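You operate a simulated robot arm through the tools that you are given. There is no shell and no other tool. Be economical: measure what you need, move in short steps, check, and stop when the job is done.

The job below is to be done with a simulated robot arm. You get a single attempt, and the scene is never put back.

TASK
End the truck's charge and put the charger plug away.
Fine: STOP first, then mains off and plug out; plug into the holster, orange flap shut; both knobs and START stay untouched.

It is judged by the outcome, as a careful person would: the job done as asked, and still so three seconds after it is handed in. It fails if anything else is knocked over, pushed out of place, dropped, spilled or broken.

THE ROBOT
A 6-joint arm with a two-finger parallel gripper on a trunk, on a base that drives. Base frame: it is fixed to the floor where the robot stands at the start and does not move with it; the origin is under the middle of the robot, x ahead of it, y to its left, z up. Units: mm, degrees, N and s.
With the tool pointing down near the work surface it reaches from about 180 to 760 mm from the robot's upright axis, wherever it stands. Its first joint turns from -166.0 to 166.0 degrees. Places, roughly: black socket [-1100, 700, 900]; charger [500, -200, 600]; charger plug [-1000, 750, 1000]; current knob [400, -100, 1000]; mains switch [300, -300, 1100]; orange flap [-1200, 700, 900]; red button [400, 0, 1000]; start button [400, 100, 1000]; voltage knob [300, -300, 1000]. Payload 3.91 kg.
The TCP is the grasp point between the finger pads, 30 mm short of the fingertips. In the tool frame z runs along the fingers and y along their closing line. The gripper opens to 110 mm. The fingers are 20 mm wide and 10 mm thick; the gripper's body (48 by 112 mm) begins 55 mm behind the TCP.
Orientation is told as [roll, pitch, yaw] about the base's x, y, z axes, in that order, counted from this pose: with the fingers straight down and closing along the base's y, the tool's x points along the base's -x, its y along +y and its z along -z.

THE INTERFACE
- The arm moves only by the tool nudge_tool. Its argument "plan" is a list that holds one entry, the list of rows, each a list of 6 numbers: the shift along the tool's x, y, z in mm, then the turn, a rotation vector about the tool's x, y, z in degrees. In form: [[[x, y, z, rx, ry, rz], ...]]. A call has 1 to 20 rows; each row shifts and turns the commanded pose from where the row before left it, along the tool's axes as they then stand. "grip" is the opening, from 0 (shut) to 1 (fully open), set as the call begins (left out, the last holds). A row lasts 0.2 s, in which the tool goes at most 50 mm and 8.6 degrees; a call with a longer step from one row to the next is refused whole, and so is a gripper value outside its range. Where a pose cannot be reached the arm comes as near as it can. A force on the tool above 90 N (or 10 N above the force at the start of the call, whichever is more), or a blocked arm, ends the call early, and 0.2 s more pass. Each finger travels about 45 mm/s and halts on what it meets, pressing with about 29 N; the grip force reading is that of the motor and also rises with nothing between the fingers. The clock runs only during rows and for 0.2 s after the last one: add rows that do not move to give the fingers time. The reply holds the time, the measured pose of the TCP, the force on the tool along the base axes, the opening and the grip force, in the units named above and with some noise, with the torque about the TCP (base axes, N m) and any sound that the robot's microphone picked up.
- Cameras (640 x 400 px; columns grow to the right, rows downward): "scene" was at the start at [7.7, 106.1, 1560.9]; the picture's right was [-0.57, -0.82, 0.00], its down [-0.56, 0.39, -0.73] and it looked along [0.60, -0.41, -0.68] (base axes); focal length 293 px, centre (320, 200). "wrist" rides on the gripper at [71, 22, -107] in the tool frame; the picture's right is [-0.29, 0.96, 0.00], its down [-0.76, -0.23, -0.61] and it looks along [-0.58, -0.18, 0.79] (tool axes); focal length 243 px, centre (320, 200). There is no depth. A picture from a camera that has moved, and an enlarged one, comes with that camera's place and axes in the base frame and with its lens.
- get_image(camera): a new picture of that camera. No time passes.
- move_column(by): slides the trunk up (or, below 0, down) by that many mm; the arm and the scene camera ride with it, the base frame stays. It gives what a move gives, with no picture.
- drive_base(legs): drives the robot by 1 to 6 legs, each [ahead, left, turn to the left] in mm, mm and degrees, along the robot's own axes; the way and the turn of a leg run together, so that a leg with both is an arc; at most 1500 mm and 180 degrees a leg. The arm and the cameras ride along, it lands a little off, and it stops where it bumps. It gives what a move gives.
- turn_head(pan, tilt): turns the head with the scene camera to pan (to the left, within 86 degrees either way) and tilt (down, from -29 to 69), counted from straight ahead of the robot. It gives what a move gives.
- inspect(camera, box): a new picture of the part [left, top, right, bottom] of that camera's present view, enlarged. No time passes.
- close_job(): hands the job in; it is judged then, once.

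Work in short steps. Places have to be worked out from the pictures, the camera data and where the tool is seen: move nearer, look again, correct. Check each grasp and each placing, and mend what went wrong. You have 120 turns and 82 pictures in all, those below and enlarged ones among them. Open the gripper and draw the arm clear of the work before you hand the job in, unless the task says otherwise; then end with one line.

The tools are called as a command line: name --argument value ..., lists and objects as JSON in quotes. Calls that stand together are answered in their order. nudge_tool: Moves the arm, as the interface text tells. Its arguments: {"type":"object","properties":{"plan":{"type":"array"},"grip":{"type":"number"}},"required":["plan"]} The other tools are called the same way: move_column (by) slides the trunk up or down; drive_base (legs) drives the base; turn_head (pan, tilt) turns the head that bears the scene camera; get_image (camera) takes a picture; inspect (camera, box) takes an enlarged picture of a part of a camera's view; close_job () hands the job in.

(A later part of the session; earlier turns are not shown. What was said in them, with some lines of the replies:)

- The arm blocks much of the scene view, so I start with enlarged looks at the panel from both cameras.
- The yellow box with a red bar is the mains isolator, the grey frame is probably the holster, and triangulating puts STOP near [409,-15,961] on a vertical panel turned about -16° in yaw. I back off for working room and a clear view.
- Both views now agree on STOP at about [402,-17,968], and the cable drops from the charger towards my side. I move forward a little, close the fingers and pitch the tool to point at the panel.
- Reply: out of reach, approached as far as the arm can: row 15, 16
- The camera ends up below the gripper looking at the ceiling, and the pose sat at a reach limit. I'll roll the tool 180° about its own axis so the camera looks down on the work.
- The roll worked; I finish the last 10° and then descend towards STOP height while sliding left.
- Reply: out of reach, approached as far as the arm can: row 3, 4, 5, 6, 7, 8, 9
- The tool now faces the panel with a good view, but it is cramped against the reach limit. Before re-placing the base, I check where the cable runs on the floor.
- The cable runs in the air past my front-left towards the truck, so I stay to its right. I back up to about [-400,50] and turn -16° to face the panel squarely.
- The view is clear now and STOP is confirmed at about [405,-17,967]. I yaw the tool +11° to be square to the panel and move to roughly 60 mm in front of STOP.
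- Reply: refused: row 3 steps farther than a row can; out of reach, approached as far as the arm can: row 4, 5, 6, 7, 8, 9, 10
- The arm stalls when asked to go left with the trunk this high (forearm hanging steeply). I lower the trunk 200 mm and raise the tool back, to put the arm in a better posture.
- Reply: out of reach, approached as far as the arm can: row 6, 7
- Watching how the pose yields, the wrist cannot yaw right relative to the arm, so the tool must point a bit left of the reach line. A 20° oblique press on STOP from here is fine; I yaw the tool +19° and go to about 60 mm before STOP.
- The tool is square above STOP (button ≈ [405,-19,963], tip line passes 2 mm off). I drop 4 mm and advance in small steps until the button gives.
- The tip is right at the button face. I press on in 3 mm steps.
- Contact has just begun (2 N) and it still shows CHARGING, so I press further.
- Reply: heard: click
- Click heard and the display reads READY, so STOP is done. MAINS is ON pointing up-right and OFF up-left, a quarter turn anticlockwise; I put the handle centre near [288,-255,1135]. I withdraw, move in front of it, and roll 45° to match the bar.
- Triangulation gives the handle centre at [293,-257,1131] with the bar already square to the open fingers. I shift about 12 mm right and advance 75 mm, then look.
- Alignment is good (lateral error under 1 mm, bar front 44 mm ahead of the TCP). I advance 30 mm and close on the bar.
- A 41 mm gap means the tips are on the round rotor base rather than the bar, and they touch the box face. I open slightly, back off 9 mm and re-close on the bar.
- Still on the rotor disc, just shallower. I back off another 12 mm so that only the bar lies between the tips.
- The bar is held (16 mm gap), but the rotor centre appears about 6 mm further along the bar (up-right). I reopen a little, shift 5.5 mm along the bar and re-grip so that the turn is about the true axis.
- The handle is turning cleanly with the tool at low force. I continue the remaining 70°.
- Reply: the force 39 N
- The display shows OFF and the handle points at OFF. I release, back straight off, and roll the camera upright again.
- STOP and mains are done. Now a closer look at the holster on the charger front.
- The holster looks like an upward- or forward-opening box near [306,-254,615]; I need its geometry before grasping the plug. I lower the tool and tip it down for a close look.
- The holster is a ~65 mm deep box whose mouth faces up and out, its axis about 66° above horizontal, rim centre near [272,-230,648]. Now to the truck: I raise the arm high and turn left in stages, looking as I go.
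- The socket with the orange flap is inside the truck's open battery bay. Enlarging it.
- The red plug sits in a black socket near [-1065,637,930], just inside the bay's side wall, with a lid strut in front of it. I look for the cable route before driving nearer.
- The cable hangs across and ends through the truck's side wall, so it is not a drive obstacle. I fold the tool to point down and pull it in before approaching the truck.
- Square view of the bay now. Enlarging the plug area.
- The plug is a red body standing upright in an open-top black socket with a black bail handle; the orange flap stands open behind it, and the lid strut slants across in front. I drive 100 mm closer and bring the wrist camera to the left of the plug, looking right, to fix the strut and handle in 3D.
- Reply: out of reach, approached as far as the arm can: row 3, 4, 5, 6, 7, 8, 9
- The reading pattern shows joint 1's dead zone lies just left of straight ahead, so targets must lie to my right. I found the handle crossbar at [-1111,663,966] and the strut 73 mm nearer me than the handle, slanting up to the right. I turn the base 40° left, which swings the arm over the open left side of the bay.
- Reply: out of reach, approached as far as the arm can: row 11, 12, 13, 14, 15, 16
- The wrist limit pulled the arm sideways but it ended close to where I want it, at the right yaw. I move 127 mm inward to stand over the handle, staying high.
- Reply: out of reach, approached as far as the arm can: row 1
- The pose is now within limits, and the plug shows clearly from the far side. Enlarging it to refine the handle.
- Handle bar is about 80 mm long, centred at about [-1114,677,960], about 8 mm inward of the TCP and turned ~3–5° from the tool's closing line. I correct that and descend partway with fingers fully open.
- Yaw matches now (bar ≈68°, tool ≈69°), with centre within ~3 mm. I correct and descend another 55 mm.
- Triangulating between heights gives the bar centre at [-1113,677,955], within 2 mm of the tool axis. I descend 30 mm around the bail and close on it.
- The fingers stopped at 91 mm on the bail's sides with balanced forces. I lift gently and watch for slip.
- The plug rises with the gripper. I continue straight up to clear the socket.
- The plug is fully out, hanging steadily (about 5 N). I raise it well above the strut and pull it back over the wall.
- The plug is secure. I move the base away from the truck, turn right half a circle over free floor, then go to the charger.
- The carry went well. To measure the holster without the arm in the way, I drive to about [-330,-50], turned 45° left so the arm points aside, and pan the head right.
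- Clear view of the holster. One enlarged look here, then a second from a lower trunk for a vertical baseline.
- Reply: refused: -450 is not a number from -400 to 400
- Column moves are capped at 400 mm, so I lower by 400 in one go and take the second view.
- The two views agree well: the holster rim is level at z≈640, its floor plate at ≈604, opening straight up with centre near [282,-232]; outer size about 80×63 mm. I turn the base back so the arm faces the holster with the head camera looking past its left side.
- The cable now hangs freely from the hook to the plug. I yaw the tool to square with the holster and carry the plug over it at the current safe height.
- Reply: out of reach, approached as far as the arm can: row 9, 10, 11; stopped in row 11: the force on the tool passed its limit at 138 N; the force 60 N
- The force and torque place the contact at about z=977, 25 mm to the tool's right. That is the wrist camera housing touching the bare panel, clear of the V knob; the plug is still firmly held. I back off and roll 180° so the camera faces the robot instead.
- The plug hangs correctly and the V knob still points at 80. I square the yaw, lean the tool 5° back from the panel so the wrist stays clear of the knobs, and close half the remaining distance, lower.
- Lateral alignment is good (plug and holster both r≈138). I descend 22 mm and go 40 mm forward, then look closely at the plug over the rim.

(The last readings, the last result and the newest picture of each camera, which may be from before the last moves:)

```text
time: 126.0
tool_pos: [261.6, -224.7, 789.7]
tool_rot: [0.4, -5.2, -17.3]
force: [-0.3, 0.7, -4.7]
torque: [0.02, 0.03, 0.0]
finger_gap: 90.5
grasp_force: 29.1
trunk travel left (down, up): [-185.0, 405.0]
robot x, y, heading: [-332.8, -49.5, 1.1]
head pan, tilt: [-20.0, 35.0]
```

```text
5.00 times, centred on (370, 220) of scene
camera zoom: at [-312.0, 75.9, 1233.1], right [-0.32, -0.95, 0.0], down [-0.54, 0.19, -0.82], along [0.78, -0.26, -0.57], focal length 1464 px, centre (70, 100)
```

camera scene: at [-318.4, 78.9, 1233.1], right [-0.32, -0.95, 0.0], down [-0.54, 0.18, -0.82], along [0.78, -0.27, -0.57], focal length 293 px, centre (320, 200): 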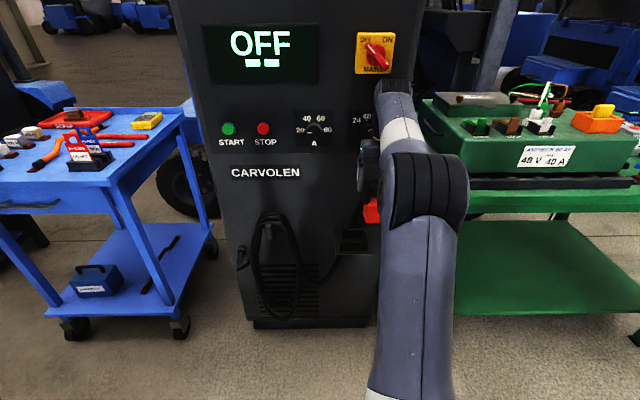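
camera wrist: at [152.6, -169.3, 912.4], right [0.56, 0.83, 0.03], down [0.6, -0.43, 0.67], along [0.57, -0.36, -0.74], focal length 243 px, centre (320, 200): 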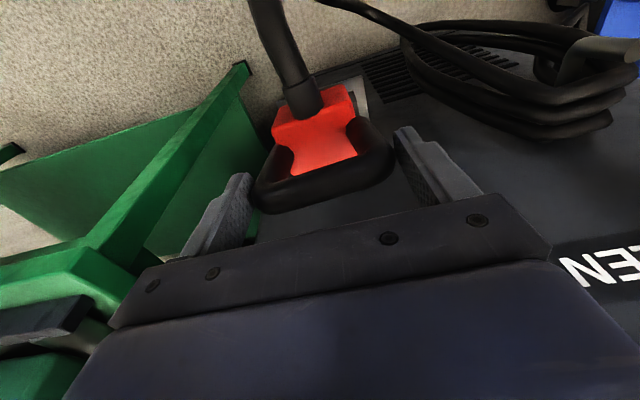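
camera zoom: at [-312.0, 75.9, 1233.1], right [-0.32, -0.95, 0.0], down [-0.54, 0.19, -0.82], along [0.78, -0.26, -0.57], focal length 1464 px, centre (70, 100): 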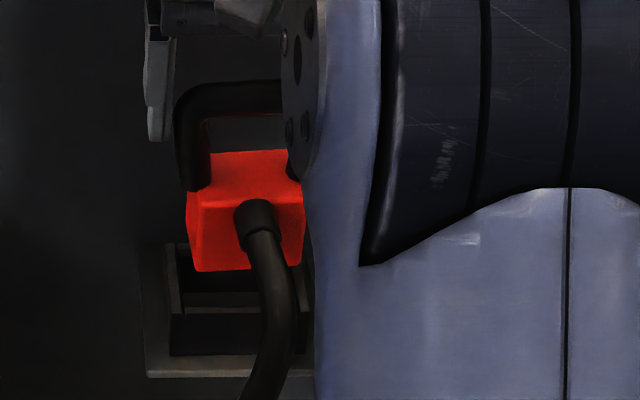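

Excellent view: plug bottom at z≈674, about 34 mm above the rim, and the plug needs about 15 mm more forward to centre (opening centre vs. body). I make that shift and descend to just above the rim.

nudge_tool --plan '[[[-7.5, 0.5, 0.7, 0, 0, 0], [-7.5, 0.5, 0.7, 0, 0, 0], [0.8, 0, 9, 0, 0, 0], [0.8, 0, 9, 0, 0, 0], [0.7, 0, 8, 0, 0, 0]]]'

inspect --camera "scene" --box '[320, 180, 420, 260]'

```text
time: 127.2
tool_pos: [276.9, -229.3, 762.8]
tool_rot: [0.4, -5.1, -17.3]
force: [0.5, 0.5, -4.4]
torque: [0.04, 0.02, 0.01]
finger_gap: 90.6
grasp_force: 28.9
trunk travel left (down, up): [-185.0, 405.0]
robot x, y, heading: [-331.1, -47.4, 1.2]
head pan, tilt: [-20.0, 35.0]
```

```text
5.00 times, centred on (370, 220) of scene
camera zoom: at [-311.9, 75.8, 1233.1], right [-0.32, -0.95, 0.0], down [-0.54, 0.19, -0.82], along [0.78, -0.26, -0.57], focal length 1464 px, centre (70, 100)
```

zoom: 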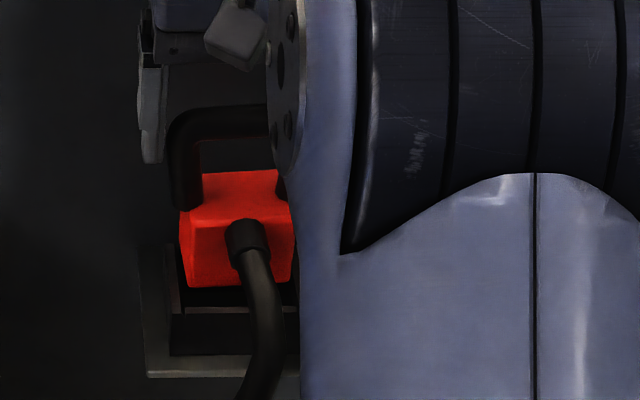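

The plug is poised just above the opening; I estimate it about 2 mm too far forward and 1 mm to the right. I correct and lower in small steps, watching the force.

nudge_tool --plan '[[[2, 1, 0, 0, 0, 0], [0.3, 0, 4, 0, 0, 0], [0.3, 0, 4, 0, 0, 0], [0.3, 0, 4, 0, 0, 0]]]'

```text
time: 128.2
tool_pos: [275.7, -227.8, 754.9]
tool_rot: [0.5, -5.6, -17.2]
force: [-7.1, 1.8, 15.5]
torque: [0.06, 0.27, 0.03]
finger_gap: 90.7
grasp_force: 29.1
trunk travel left (down, up): [-185.0, 405.0]
robot x, y, heading: [-335.3, -50.3, 1.1]
head pan, tilt: [-20.0, 35.0]
```

The torque puts the contact at the panel-side edge of the plug, laterally centred, so it is a few millimetres too far forward. I lift slightly, move 4 mm back and lower again.

nudge_tool --plan '[[[0, 0, -4, 0, 0, 0], [4, 0, 0, 0, 0, 0], [0.3, 0, 4, 0, 0, 0], [0.3, 0, 4, 0, 0, 0], [0.3, 0, 3, 0, 0, 0]]]'

```text
time: 129.4
tool_pos: [270.6, -225.2, 742.6]
tool_rot: [0.5, -5.2, -17.5]
force: [3.9, -0.5, 3.7]
torque: [0.2, -0.35, -0.87]
finger_gap: 90.3
grasp_force: 28.9
trunk travel left (down, up): [-185.0, 405.0]
robot x, y, heading: [-330.5, -47.4, 1.1]
head pan, tilt: [-20.0, 35.0]
```

It is going in (12 mm lower, only about 8 N). I continue down in small steps.

nudge_tool --plan '[[[0, 0, 4, 0, 0, 0], [0, 0, 4, 0, 0, 0], [0, 0, 4, 0, 0, 0]]]'

inspect --camera "scene" --box '[320, 180, 420, 260]'

```text
time: 130.2
tool_pos: [271.4, -225.7, 732.6]
tool_rot: [0.4, -5.2, -17.3]
force: [-0.7, -1.1, 3.8]
torque: [0.0, 0.18, -0.66]
finger_gap: 90.6
grasp_force: 29.1
trunk travel left (down, up): [-185.0, 405.0]
robot x, y, heading: [-332.9, -47.9, 1.2]
head pan, tilt: [-20.0, 35.0]
```

```text
5.00 times, centred on (370, 220) of scene
camera zoom: at [-312.4, 75.9, 1233.0], right [-0.32, -0.95, 0.0], down [-0.54, 0.19, -0.82], along [0.78, -0.26, -0.57], focal length 1464 px, centre (70, 100)
```

zoom: 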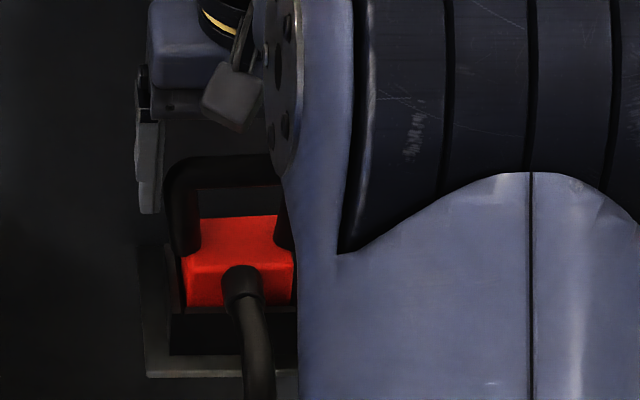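

About half in, with low forces. I keep lowering until it seats.

nudge_tool --plan '[[[0, 0, 4, 0, 0, 0], [0, 0, 4, 0, 0, 0], [0, 0, 4, 0, 0, 0], [0, 0, 4, 0, 0, 0]]]'

```text
time: 131.2
tool_pos: [274.7, -228.5, 719.0]
tool_rot: [0.5, -5.8, -17.4]
force: [1.5, -8.2, 22.9]
torque: [-0.14, -0.07, -0.06]
finger_gap: 90.3
grasp_force: 29.4
trunk travel left (down, up): [-185.0, 405.0]
robot x, y, heading: [-330.0, -47.0, 1.1]
head pan, tilt: [-20.0, 35.0]
```

Upward force is about 27 N with the plug bottom at z≈603, matching the holster floor. A last small push confirms the seat before I look.

nudge_tool --plan '[[[0, 0, 2, 0, 0, 0], [0, 0, 2, 0, 0, 0]]]'

inspect --camera "scene" --box '[310, 170, 430, 270]'

```text
time: 131.8
tool_pos: [273.8, -226.2, 713.2]
tool_rot: [0.4, -5.3, -17.3]
force: [1.8, -7.3, 22.3]
torque: [-0.03, 0.01, 0.0]
finger_gap: 90.5
grasp_force: 29.3
trunk travel left (down, up): [-185.0, 405.0]
robot x, y, heading: [-332.3, -47.6, 1.1]
head pan, tilt: [-20.0, 35.0]
```

```text
4.00 times, centred on (370, 220) of scene
camera zoom: at [-313.5, 75.7, 1233.2], right [-0.32, -0.95, 0.0], down [-0.54, 0.19, -0.82], along [0.78, -0.26, -0.57], focal length 1172 px, centre (120, 120)
```

zoom: 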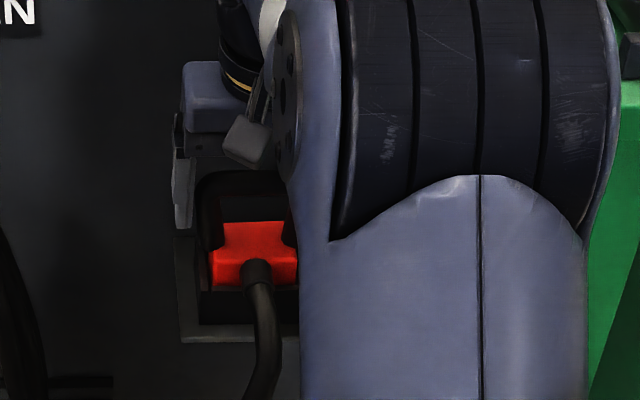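

The gripper slid a little down the bail while the plug stayed put, so the plug is bottomed, and the visible height above the rim matches full depth. I release and draw up along the tool axis.

nudge_tool --plan '[[[0, 0, 0, 0, 0, 0], [0, 0, 0, 0, 0, 0], [0, 0, -10, 0, 0, 0], [0, 0, -20, 0, 0, 0], [0, 0, -30, 0, 0, 0], [0, 0, -30, 0, 0, 0], [20, 0, -10, 0, 0, 0], [40, 0, 0, 0, 0, 0], [40, 0, 0, 0, 0, 0], [40, 0, 0, 0, 0, 0]]]' --grip 1

inspect --camera "scene" --box '[180, 60, 480, 300]'

get_image --camera "wrist"

```text
time: 134.0
tool_pos: [132.4, -182.9, 800.8]
tool_rot: [0.5, -5.2, -17.3]
force: [0.6, -0.2, 0.0]
torque: [0.0, 0.04, 0.0]
finger_gap: 110.1
grasp_force: 0.2
trunk travel left (down, up): [-185.0, 405.0]
robot x, y, heading: [-333.3, -48.2, 1.1]
head pan, tilt: [-20.0, 35.0]
```

```text
1.67 times, centred on (330, 180) of scene
camera zoom: at [-311.7, 75.8, 1233.1], right [-0.32, -0.95, 0.0], down [-0.54, 0.19, -0.82], along [0.77, -0.26, -0.57], focal length 488 px, centre (303, 233)
```

zoom: 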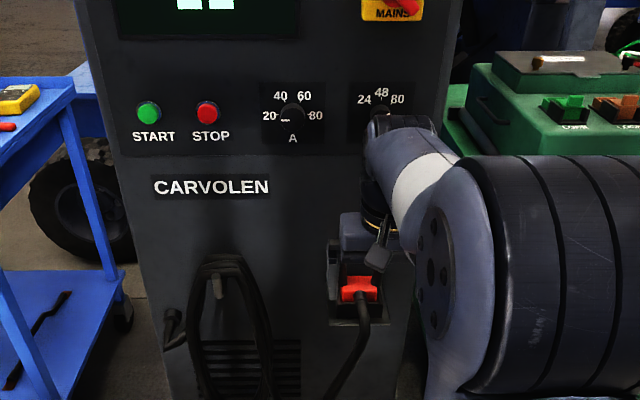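

```text
12 pictures are left
camera wrist: at [60.6, -138.8, 901.5], right [0.56, 0.83, 0.03], down [0.6, -0.43, 0.67], along [0.57, -0.36, -0.74], focal length 243 px, centre (320, 200)
```

wrist: 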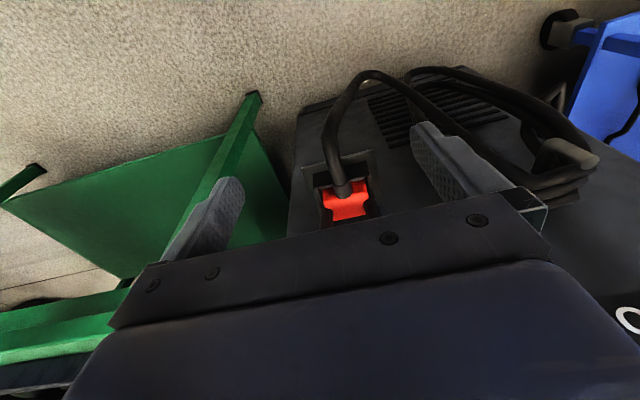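

The plug stands in the holster, released and upright, and all the panel settings look unchanged. Now for the flap: I raise the trunk and go back to the truck by the same route.

move_column --by 395

drive_base --legs '[[-93, 200, 0], [0, 0, 100], [0, 0, 94.4]]'

drive_base --legs '[[123, -323, 0]]'

```text
time: 137.8
tool_pos: [132.3, -182.9, 1196.4]
tool_rot: [0.4, -5.2, -17.3]
force: [-0.2, 0.2, 0.2]
torque: [-0.01, -0.01, -0.02]
finger_gap: 110.1
grasp_force: 0.1
trunk travel left (down, up): [-580.0, 10.0]
robot x, y, heading: [-331.1, -47.1, 1.1]
head pan, tilt: [-20.0, 35.0]
```

```text
time: 147.8
tool_pos: [-912.2, 130.5, 1196.9]
tool_rot: [0.4, -5.1, -179.4]
force: [-0.3, -0.7, -0.3]
torque: [-0.02, 0.03, -0.04]
finger_gap: 110.1
grasp_force: 0.0
trunk travel left (down, up): [-580.0, 10.0]
robot x, y, heading: [-427.5, 143.4, -161.0]
head pan, tilt: [-20.0, 35.0]
```

```text
time: 150.0
tool_pos: [-1131.2, 402.0, 1195.8]
tool_rot: [0.4, -5.2, -179.6]
force: [0.5, -0.3, -0.5]
torque: [-0.03, 0.02, 0.0]
finger_gap: 110.1
grasp_force: 0.1
trunk travel left (down, up): [-580.0, 10.0]
robot x, y, heading: [-646.8, 411.3, -161.5]
head pan, tilt: [-20.0, 35.0]
```

Back at the truck. Earlier views put the flap leaning back about 58°, hinge at p≈1331 mm (inward from me) and top edge near z≈985, so I'll push it over from behind with closed fingers. I square up the tool and fly high to the far side of the flap.

nudge_tool --plan '[[[0, 0, 0, 0, 5.2, 0], [0, 0, 0, 0, 0, 8], [0, 0, 0, 0, 0, 8], [0, 0, 0, 0, 0, 8], [-21.5, -26.5, 0, 0, 0, 0], [-21.5, -26.5, 0, 0, 0, 0], [-21.5, -26.5, 0, 0, 0, 0], [-21.5, -26.5, 0, 0, 0, 0], [-21.5, -26.5, 0, 0, 0, 0], [-21.5, -26.5, 0, 0, 0, 0], [-21.5, -26.5, 0, 0, 0, 0], [-21.5, -26.5, 0, 0, 0, 0], [-21.5, -26.5, 0, 0, 0, 0], [-21.5, -26.5, 0, 0, 0, 0]]]' --grip 0

get_image --camera "wrist"

```text
time: 153.0
tool_pos: [-1222.3, 732.2, 1193.5]
tool_rot: [0.3, 0.3, 156.5]
force: [1.0, -0.6, -0.1]
torque: [0.02, -0.01, 0.02]
finger_gap: 0.1
grasp_force: 28.8
trunk travel left (down, up): [-580.0, 10.0]
robot x, y, heading: [-645.8, 412.8, -161.2]
head pan, tilt: [-20.0, 35.0]
```

```text
11 pictures are left
camera wrist: at [-1166.6, 685.3, 1301.8], right [-0.65, -0.76, 0.01], down [-0.6, 0.52, 0.6], along [-0.46, 0.39, -0.8], focal length 243 px, centre (320, 200)
```

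wrist: 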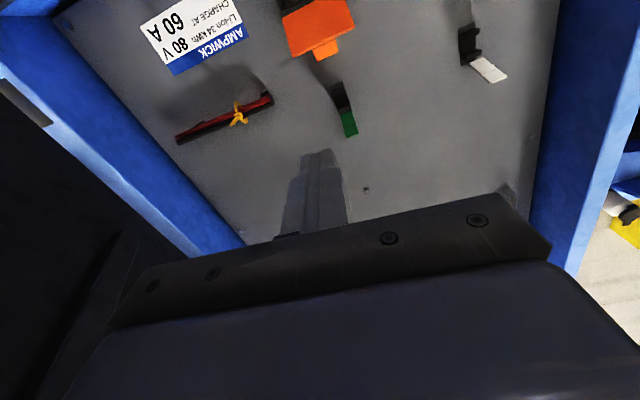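

The flap, its tab and the small black/green fitting behind it are all clear: flap top edge at p≈1370, w 117–194. I come down at w≈178, between fittings and behind the flap, to tip height z≈955, and begin pushing toward me.

nudge_tool --plan '[[[0, -6, 0, 0, 0, 0], [0, 0, 40, 0, 0, 0], [0, 0, 40, 0, 0, 0], [0, 0, 40, 0, 0, 0], [0, 0, 40, 0, 0, 0], [0, 0, 30, 0, 0, 0], [0, 0, 18, 0, 0, 0]]]'

nudge_tool --plan '[[[10, 0, 0, 0, 0, 0], [10, 0, 0, 0, 0, 0], [10, 0, 0, 0, 0, 0], [10, 0, 0, 0, 0, 0], [10, 0, 0, 0, 0, 0]]]'

get_image --camera "wrist"

```text
time: 154.6
tool_pos: [-1219.5, 736.2, 986.6]
tool_rot: [0.4, 0.1, 156.4]
force: [0.0, -0.1, 0.9]
torque: [0.01, 0.01, 0.0]
finger_gap: 0.0
grasp_force: 29.2
trunk travel left (down, up): [-580.0, 10.0]
robot x, y, heading: [-645.5, 415.7, -161.2]
head pan, tilt: [-20.0, 35.0]
```

```text
time: 155.8
tool_pos: [-1173.4, 713.5, 984.2]
tool_rot: [0.3, 0.1, 156.4]
force: [-0.6, -0.7, 0.2]
torque: [0.0, 0.0, -0.02]
finger_gap: 0.1
grasp_force: 28.8
trunk travel left (down, up): [-580.0, 10.0]
robot x, y, heading: [-647.8, 413.7, -161.0]
head pan, tilt: [-20.0, 35.0]
```

```text
10 pictures are left
camera wrist: at [-1116.9, 666.4, 1092.4], right [-0.65, -0.76, 0.01], down [-0.6, 0.52, 0.6], along [-0.46, 0.39, -0.8], focal length 243 px, centre (320, 200)
```

wrist: 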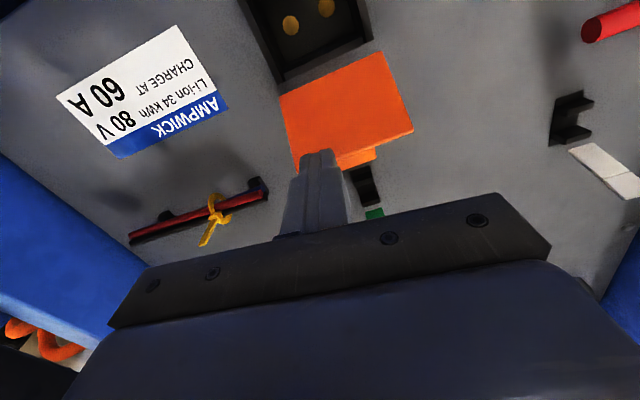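

Triangulating again puts the flap lower than I had it: hinge at p≈1325, z≈892, top edge p≈1370, z≈929, leaning 39°. I back up, drop the tip to z≈909 and sweep from behind.

nudge_tool --plan '[[[-25, 0, 0, 0, 0, 0], [-24, 0, 0, 0, 0, 0], [0, 0, 20, 0, 0, 0], [0, 0, 20, 0, 0, 0], [0, 0, 5, 0, 0, 0]]]'

nudge_tool --plan '[[[11, 0, 0, 0, 0, 0], [11, 0, 0, 0, 0, 0], [11, 0, 0, 0, 0, 0], [11, 0, 0, 0, 0, 0], [11, 0, 0, 0, 0, 0], [11, 0, 0, 0, 0, 0]]]'

get_image --camera "wrist"

```text
time: 157.0
tool_pos: [-1218.5, 732.6, 940.1]
tool_rot: [0.4, 0.1, 156.4]
force: [-0.6, -0.7, 0.3]
torque: [-0.01, -0.02, -0.01]
finger_gap: 0.0
grasp_force: 29.4
trunk travel left (down, up): [-580.0, 10.0]
robot x, y, heading: [-644.0, 411.9, -161.3]
head pan, tilt: [-20.0, 35.0]
```

```text
time: 158.4
tool_pos: [-1157.2, 704.7, 940.4]
tool_rot: [0.5, 0.4, 156.5]
force: [-0.2, 0.7, 0.5]
torque: [-0.01, -0.02, -0.03]
finger_gap: 0.0
grasp_force: 28.7
trunk travel left (down, up): [-580.0, 10.0]
robot x, y, heading: [-646.5, 412.5, -161.4]
head pan, tilt: [-20.0, 35.0]
```

```text
9 pictures are left
camera wrist: at [-1101.3, 658.0, 1047.6], right [-0.65, -0.76, 0.01], down [-0.61, 0.52, 0.6], along [-0.46, 0.39, -0.8], focal length 243 px, centre (320, 200)
```

wrist: 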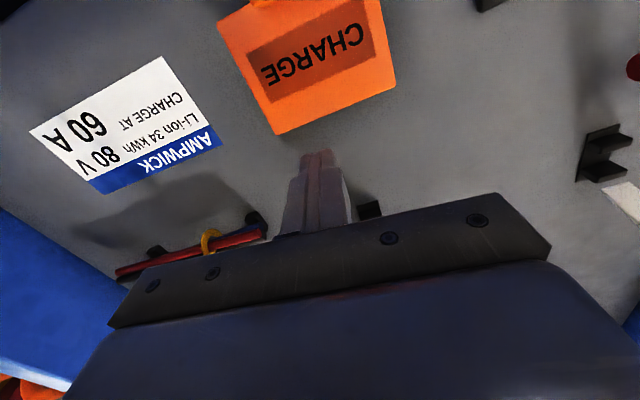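

The flap swung right over and shows its "CHARGE" face. I rise and turn the tool so the camera is on the left, clear of the strut, to check that it is fully shut and press it.

nudge_tool --plan '[[[0, 0, -40, 0, 0, 0], [0, 0, -40, 0, 0, 0], [0, 0, -40, 0, 0, 0], [0, 0, 0, 0, 0, 8.2], [0, 0, 0, 0, 0, 8.2], [0, 0, 0, 0, 0, 8.2], [0, 0, 0, 0, 0, 8.2], [0, 0, 0, 0, 0, 8.2], [0, 0, 0, 0, 0, 8.2], [0, 0, 0, 0, 0, 8.2], [0, 0, 0, 0, 0, 8.2], [0, 0, 0, 0, 0, 8.2], [0, 0, 0, 0, 0, 8.2], [0, 0, 0, 0, 0, 8]]]'

get_image --camera "wrist"

```text
time: 161.4
tool_pos: [-1156.8, 707.9, 1061.0]
tool_rot: [-0.3, 0.4, 66.4]
force: [1.1, -0.7, 0.0]
torque: [0.0, 0.0, -0.05]
finger_gap: 0.2
grasp_force: 28.9
trunk travel left (down, up): [-580.0, 10.0]
robot x, y, heading: [-648.9, 416.2, -161.6]
head pan, tilt: [-20.0, 35.0]
```

```text
8 pictures are left
camera wrist: at [-1206.1, 652.3, 1169.0], right [-0.76, 0.65, 0.0], down [0.52, 0.61, 0.6], along [0.4, 0.46, -0.8], focal length 243 px, centre (320, 200)
```

wrist: 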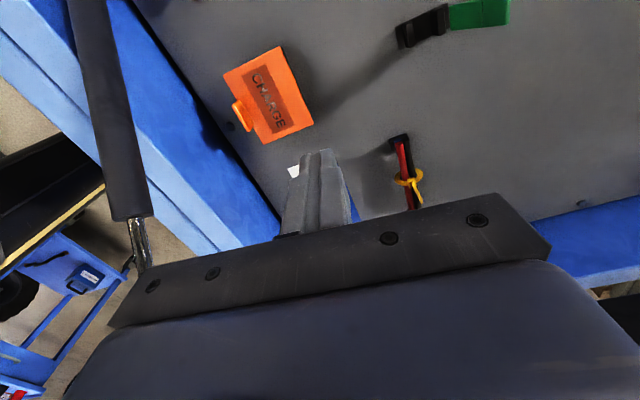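

The flap lies over the socket, flat to within my measuring error. I press lightly on it about 25 mm out from the hinge, keeping the hand clear of the strut, to make sure it is shut.

nudge_tool --plan '[[[10, -21, 0, 0, 0, 0], [9, -21, 0, 0, 0, 0], [0, 0, 40, 0, 0, 0], [0, 0, 40, 0, 0, 0], [0, 0, 30, 0, 0, 0]]]'

nudge_tool --plan '[[[0, 0, 4, 0, 0, 0], [0, 0, 4, 0, 0, 0], [0, 0, 4, 0, 0, 0], [0, 0, 4, 0, 0, 0]]]'

get_image --camera "wrist"

```text
time: 162.6
tool_pos: [-1128.0, 672.5, 951.4]
tool_rot: [-0.2, 0.4, 66.4]
force: [0.0, -0.8, 0.0]
torque: [-0.02, -0.01, -0.01]
finger_gap: 0.0
grasp_force: 29.3
trunk travel left (down, up): [-580.0, 10.0]
robot x, y, heading: [-650.9, 412.5, -161.4]
head pan, tilt: [-20.0, 35.0]
```

```text
time: 163.6
tool_pos: [-1126.7, 673.9, 936.1]
tool_rot: [-0.2, 0.4, 66.4]
force: [-1.3, 0.5, -0.1]
torque: [0.0, 0.0, 0.02]
finger_gap: 0.0
grasp_force: 29.0
trunk travel left (down, up): [-580.0, 10.0]
robot x, y, heading: [-652.4, 415.0, -161.2]
head pan, tilt: [-20.0, 35.0]
```

```text
7 pictures are left
camera wrist: at [-1175.7, 617.3, 1042.8], right [-0.76, 0.65, 0.0], down [0.52, 0.61, 0.6], along [0.39, 0.46, -0.8], focal length 243 px, centre (320, 200)
```

wrist: 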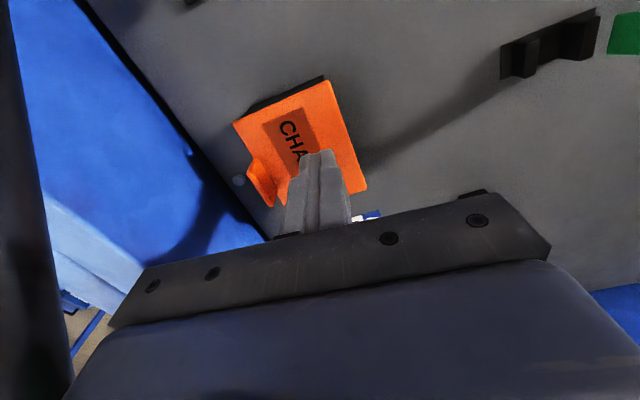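

The flap sits parallel on the black socket rim. I go a few millimetres more until there is contact.

nudge_tool --plan '[[[0, 0, 4, 0, 0, 0], [0, 0, 3, 0, 0, 0], [0, 0, 3, 0, 0, 0], [0, 0, 3, 0, 0, 0]]]'

```text
time: 164.6
tool_pos: [-1125.7, 672.1, 923.1]
tool_rot: [-0.1, 0.4, 66.4]
force: [-0.5, -0.1, 0.2]
torque: [-0.02, 0.0, -0.03]
finger_gap: 0.0
grasp_force: 28.9
trunk travel left (down, up): [-580.0, 10.0]
robot x, y, heading: [-643.2, 410.1, -161.2]
head pan, tilt: [-20.0, 35.0]
```

nudge_tool --plan '[[[0, 0, 3, 0, 0, 0], [0, 0, 3, 0, 0, 0], [0, 0, 3, 0, 0, 0], [0, 0, 3, 0, 0, 0]]]'

inspect --camera "wrist" --box '[200, 40, 420, 230]'

```text
time: 165.6
tool_pos: [-1127.5, 672.4, 914.3]
tool_rot: [0.4, 0.4, 66.4]
force: [2.7, -6.0, 37.3]
torque: [0.01, -0.11, -0.12]
finger_gap: 0.0
grasp_force: 29.1
trunk travel left (down, up): [-580.0, 10.0]
robot x, y, heading: [-646.4, 410.1, -161.2]
head pan, tilt: [-20.0, 35.0]
```

```text
2.11 times, centred on (310, 135) of wrist
camera zoom: at [-1174.3, 616.1, 1022.2], right [-0.76, 0.65, 0.0], down [0.52, 0.61, 0.6], along [0.39, 0.46, -0.8], focal length 511 px, centre (341, 337)
```

zoom: 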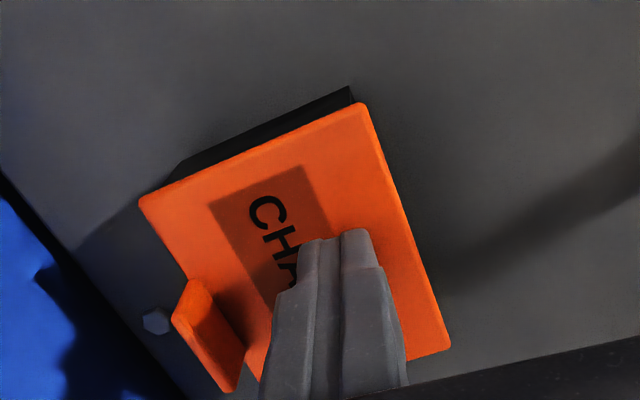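

Firm stop at 37 N with the flap flush on the socket: it is shut. I lift clear, open the gripper, and back the robot away from the truck.

nudge_tool --plan '[[[0, 0, -20, 0, 0, 0], [0, 0, -40, 0, 0, 0], [0, 0, -45, 0, 0, 0], [0, 0, -45, 0, 0, 0], [0, 0, -45, 0, 0, 0], [0, 0, -45, 0, 0, 0], [0, 0, -40, 0, 0, 0], [30, -30, 0, 0, 0, 0], [30, -30, 0, 0, 0, 0], [30, -30, 0, 0, 0, 0], [30, -30, 0, 0, 0, 0]]]' --grip 0

drive_base --legs '[[-123, 323, 0]]'

nudge_tool --plan '[[[0, 0, 0, 0, 0, 0], [0, 0, 0, 0, 0, 0], [0, 0, 0, 0, 0, 0], [0, 0, 0, 0, 0, 0]]]' --grip 0.5

turn_head --pan -50 --tilt 35

get_image --camera "scene"

```text
time: 168.0
tool_pos: [-1062.3, 514.3, 1191.9]
tool_rot: [0.0, 0.4, 66.4]
force: [-0.4, -0.9, 0.1]
torque: [0.0, -0.05, -0.02]
finger_gap: 0.1
grasp_force: 28.2
trunk travel left (down, up): [-580.0, 10.0]
robot x, y, heading: [-647.9, 410.6, -161.2]
head pan, tilt: [-20.0, 35.0]
```

```text
time: 170.3
tool_pos: [-840.4, 250.0, 1192.1]
tool_rot: [-0.1, 0.4, 66.3]
force: [0.5, -0.5, 0.2]
torque: [0.01, 0.02, -0.01]
finger_gap: 0.0
grasp_force: 29.4
trunk travel left (down, up): [-580.0, 10.0]
robot x, y, heading: [-424.6, 149.2, -161.4]
head pan, tilt: [-20.0, 35.0]
```

```text
time: 171.3
tool_pos: [-840.4, 250.6, 1191.5]
tool_rot: [-0.2, 0.4, 66.3]
force: [-0.4, -0.1, 0.3]
torque: [0.01, -0.02, -0.03]
finger_gap: 55.1
grasp_force: 0.0
trunk travel left (down, up): [-580.0, 10.0]
robot x, y, heading: [-427.8, 147.1, -161.3]
head pan, tilt: [-20.0, 35.0]
```

```text
time: 172.2
tool_pos: [-841.0, 249.9, 1191.6]
tool_rot: [-0.3, 0.5, 66.4]
force: [1.0, -0.6, 0.3]
torque: [0.01, 0.03, 0.02]
finger_gap: 55.0
grasp_force: 0.0
trunk travel left (down, up): [-580.0, 10.0]
robot x, y, heading: [-423.1, 144.7, -161.5]
head pan, tilt: [-50.0, 35.0]
```

```text
5 pictures are left
camera scene: at [-395.3, 67.0, 1628.1], right [0.52, 0.85, 0.0], down [0.49, -0.3, -0.82], along [-0.7, 0.42, -0.57], focal length 293 px, centre (320, 200)
```

scene: 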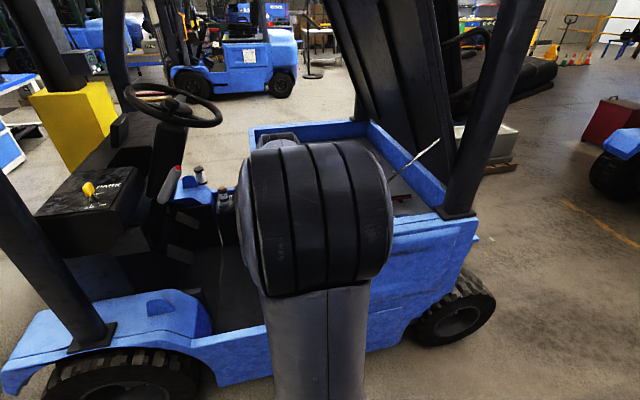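

The truck area is undisturbed. I turn to the charger for a last check of the holstered plug, knobs and display.

drive_base --legs '[[0, 0, 110], [0, 0, 100]]'

turn_head --pan -66 --tilt 35

get_image --camera "scene"

```text
time: 181.5
tool_pos: [-13.5, 261.3, 1191.1]
tool_rot: [-0.3, 0.4, -84.1]
force: [1.9, 0.5, -0.2]
torque: [0.0, 0.0, -0.02]
finger_gap: 55.0
grasp_force: 0.1
trunk travel left (down, up): [-580.0, 10.0]
robot x, y, heading: [-423.5, 147.9, 48.2]
head pan, tilt: [-50.0, 35.0]
```

```text
time: 182.2
tool_pos: [-14.5, 262.8, 1191.2]
tool_rot: [-0.2, 0.4, -84.1]
force: [-0.1, -0.3, 0.4]
torque: [-0.02, -0.01, -0.03]
finger_gap: 54.8
grasp_force: 0.1
trunk travel left (down, up): [-580.0, 10.0]
robot x, y, heading: [-426.8, 146.8, 48.2]
head pan, tilt: [-66.0, 35.0]
```

```text
4 pictures are left
camera scene: at [-495.9, 177.0, 1628.1], right [-0.3, -0.95, 0.0], down [-0.55, 0.17, -0.82], along [0.78, -0.25, -0.57], focal length 293 px, centre (320, 200)
```

scene: 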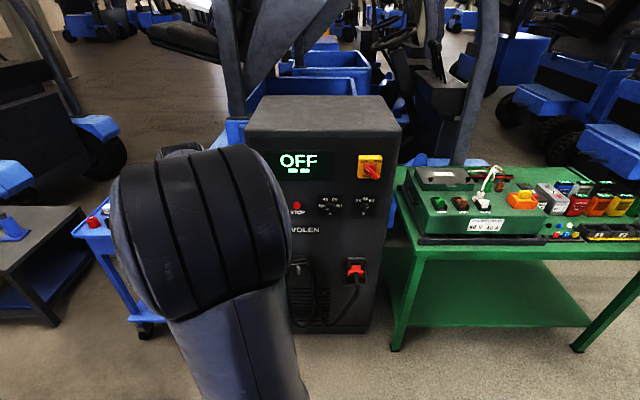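

inspect --camera "scene" --box '[290, 140, 400, 310]'

inspect --camera "scene" --box '[320, 240, 390, 300]'

```text
2.35 times, centred on (345, 225) of scene
camera zoom: at [-495.9, 177.0, 1628.1], right [-0.3, -0.95, 0.0], down [-0.55, 0.17, -0.82], along [0.78, -0.25, -0.57], focal length 689 px, centre (261, 141)
```

zoom: 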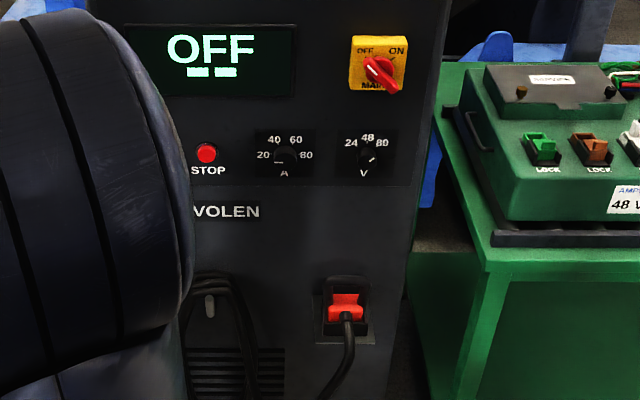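

```text
6.67 times, centred on (355, 270) of scene
camera zoom: at [-495.9, 177.0, 1628.1], right [-0.3, -0.95, 0.0], down [-0.55, 0.17, -0.82], along [0.78, -0.25, -0.57], focal length 1952 px, centre (87, -267)
```

zoom: 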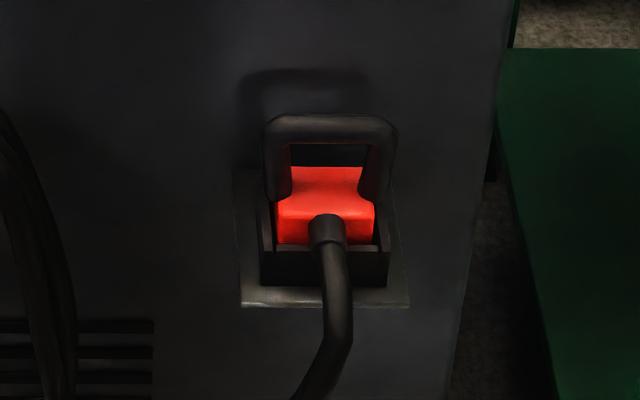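

The plug stands square and seated in the holster. The display reads OFF with the mains handle at OFF, both knobs are where they were, and the flap is shut. The gripper is open and clear of the work, so I hand in.

close_job

```text
The job is handed in.
```

The charge was stopped first, then the mains switched off and the plug pulled. The plug is in the holster and the orange flap is shut; both knobs and START were left as they were. While I was lining up the plug, the wrist camera housing bumped the charger's front panel once, and I saw nothing moved by it.
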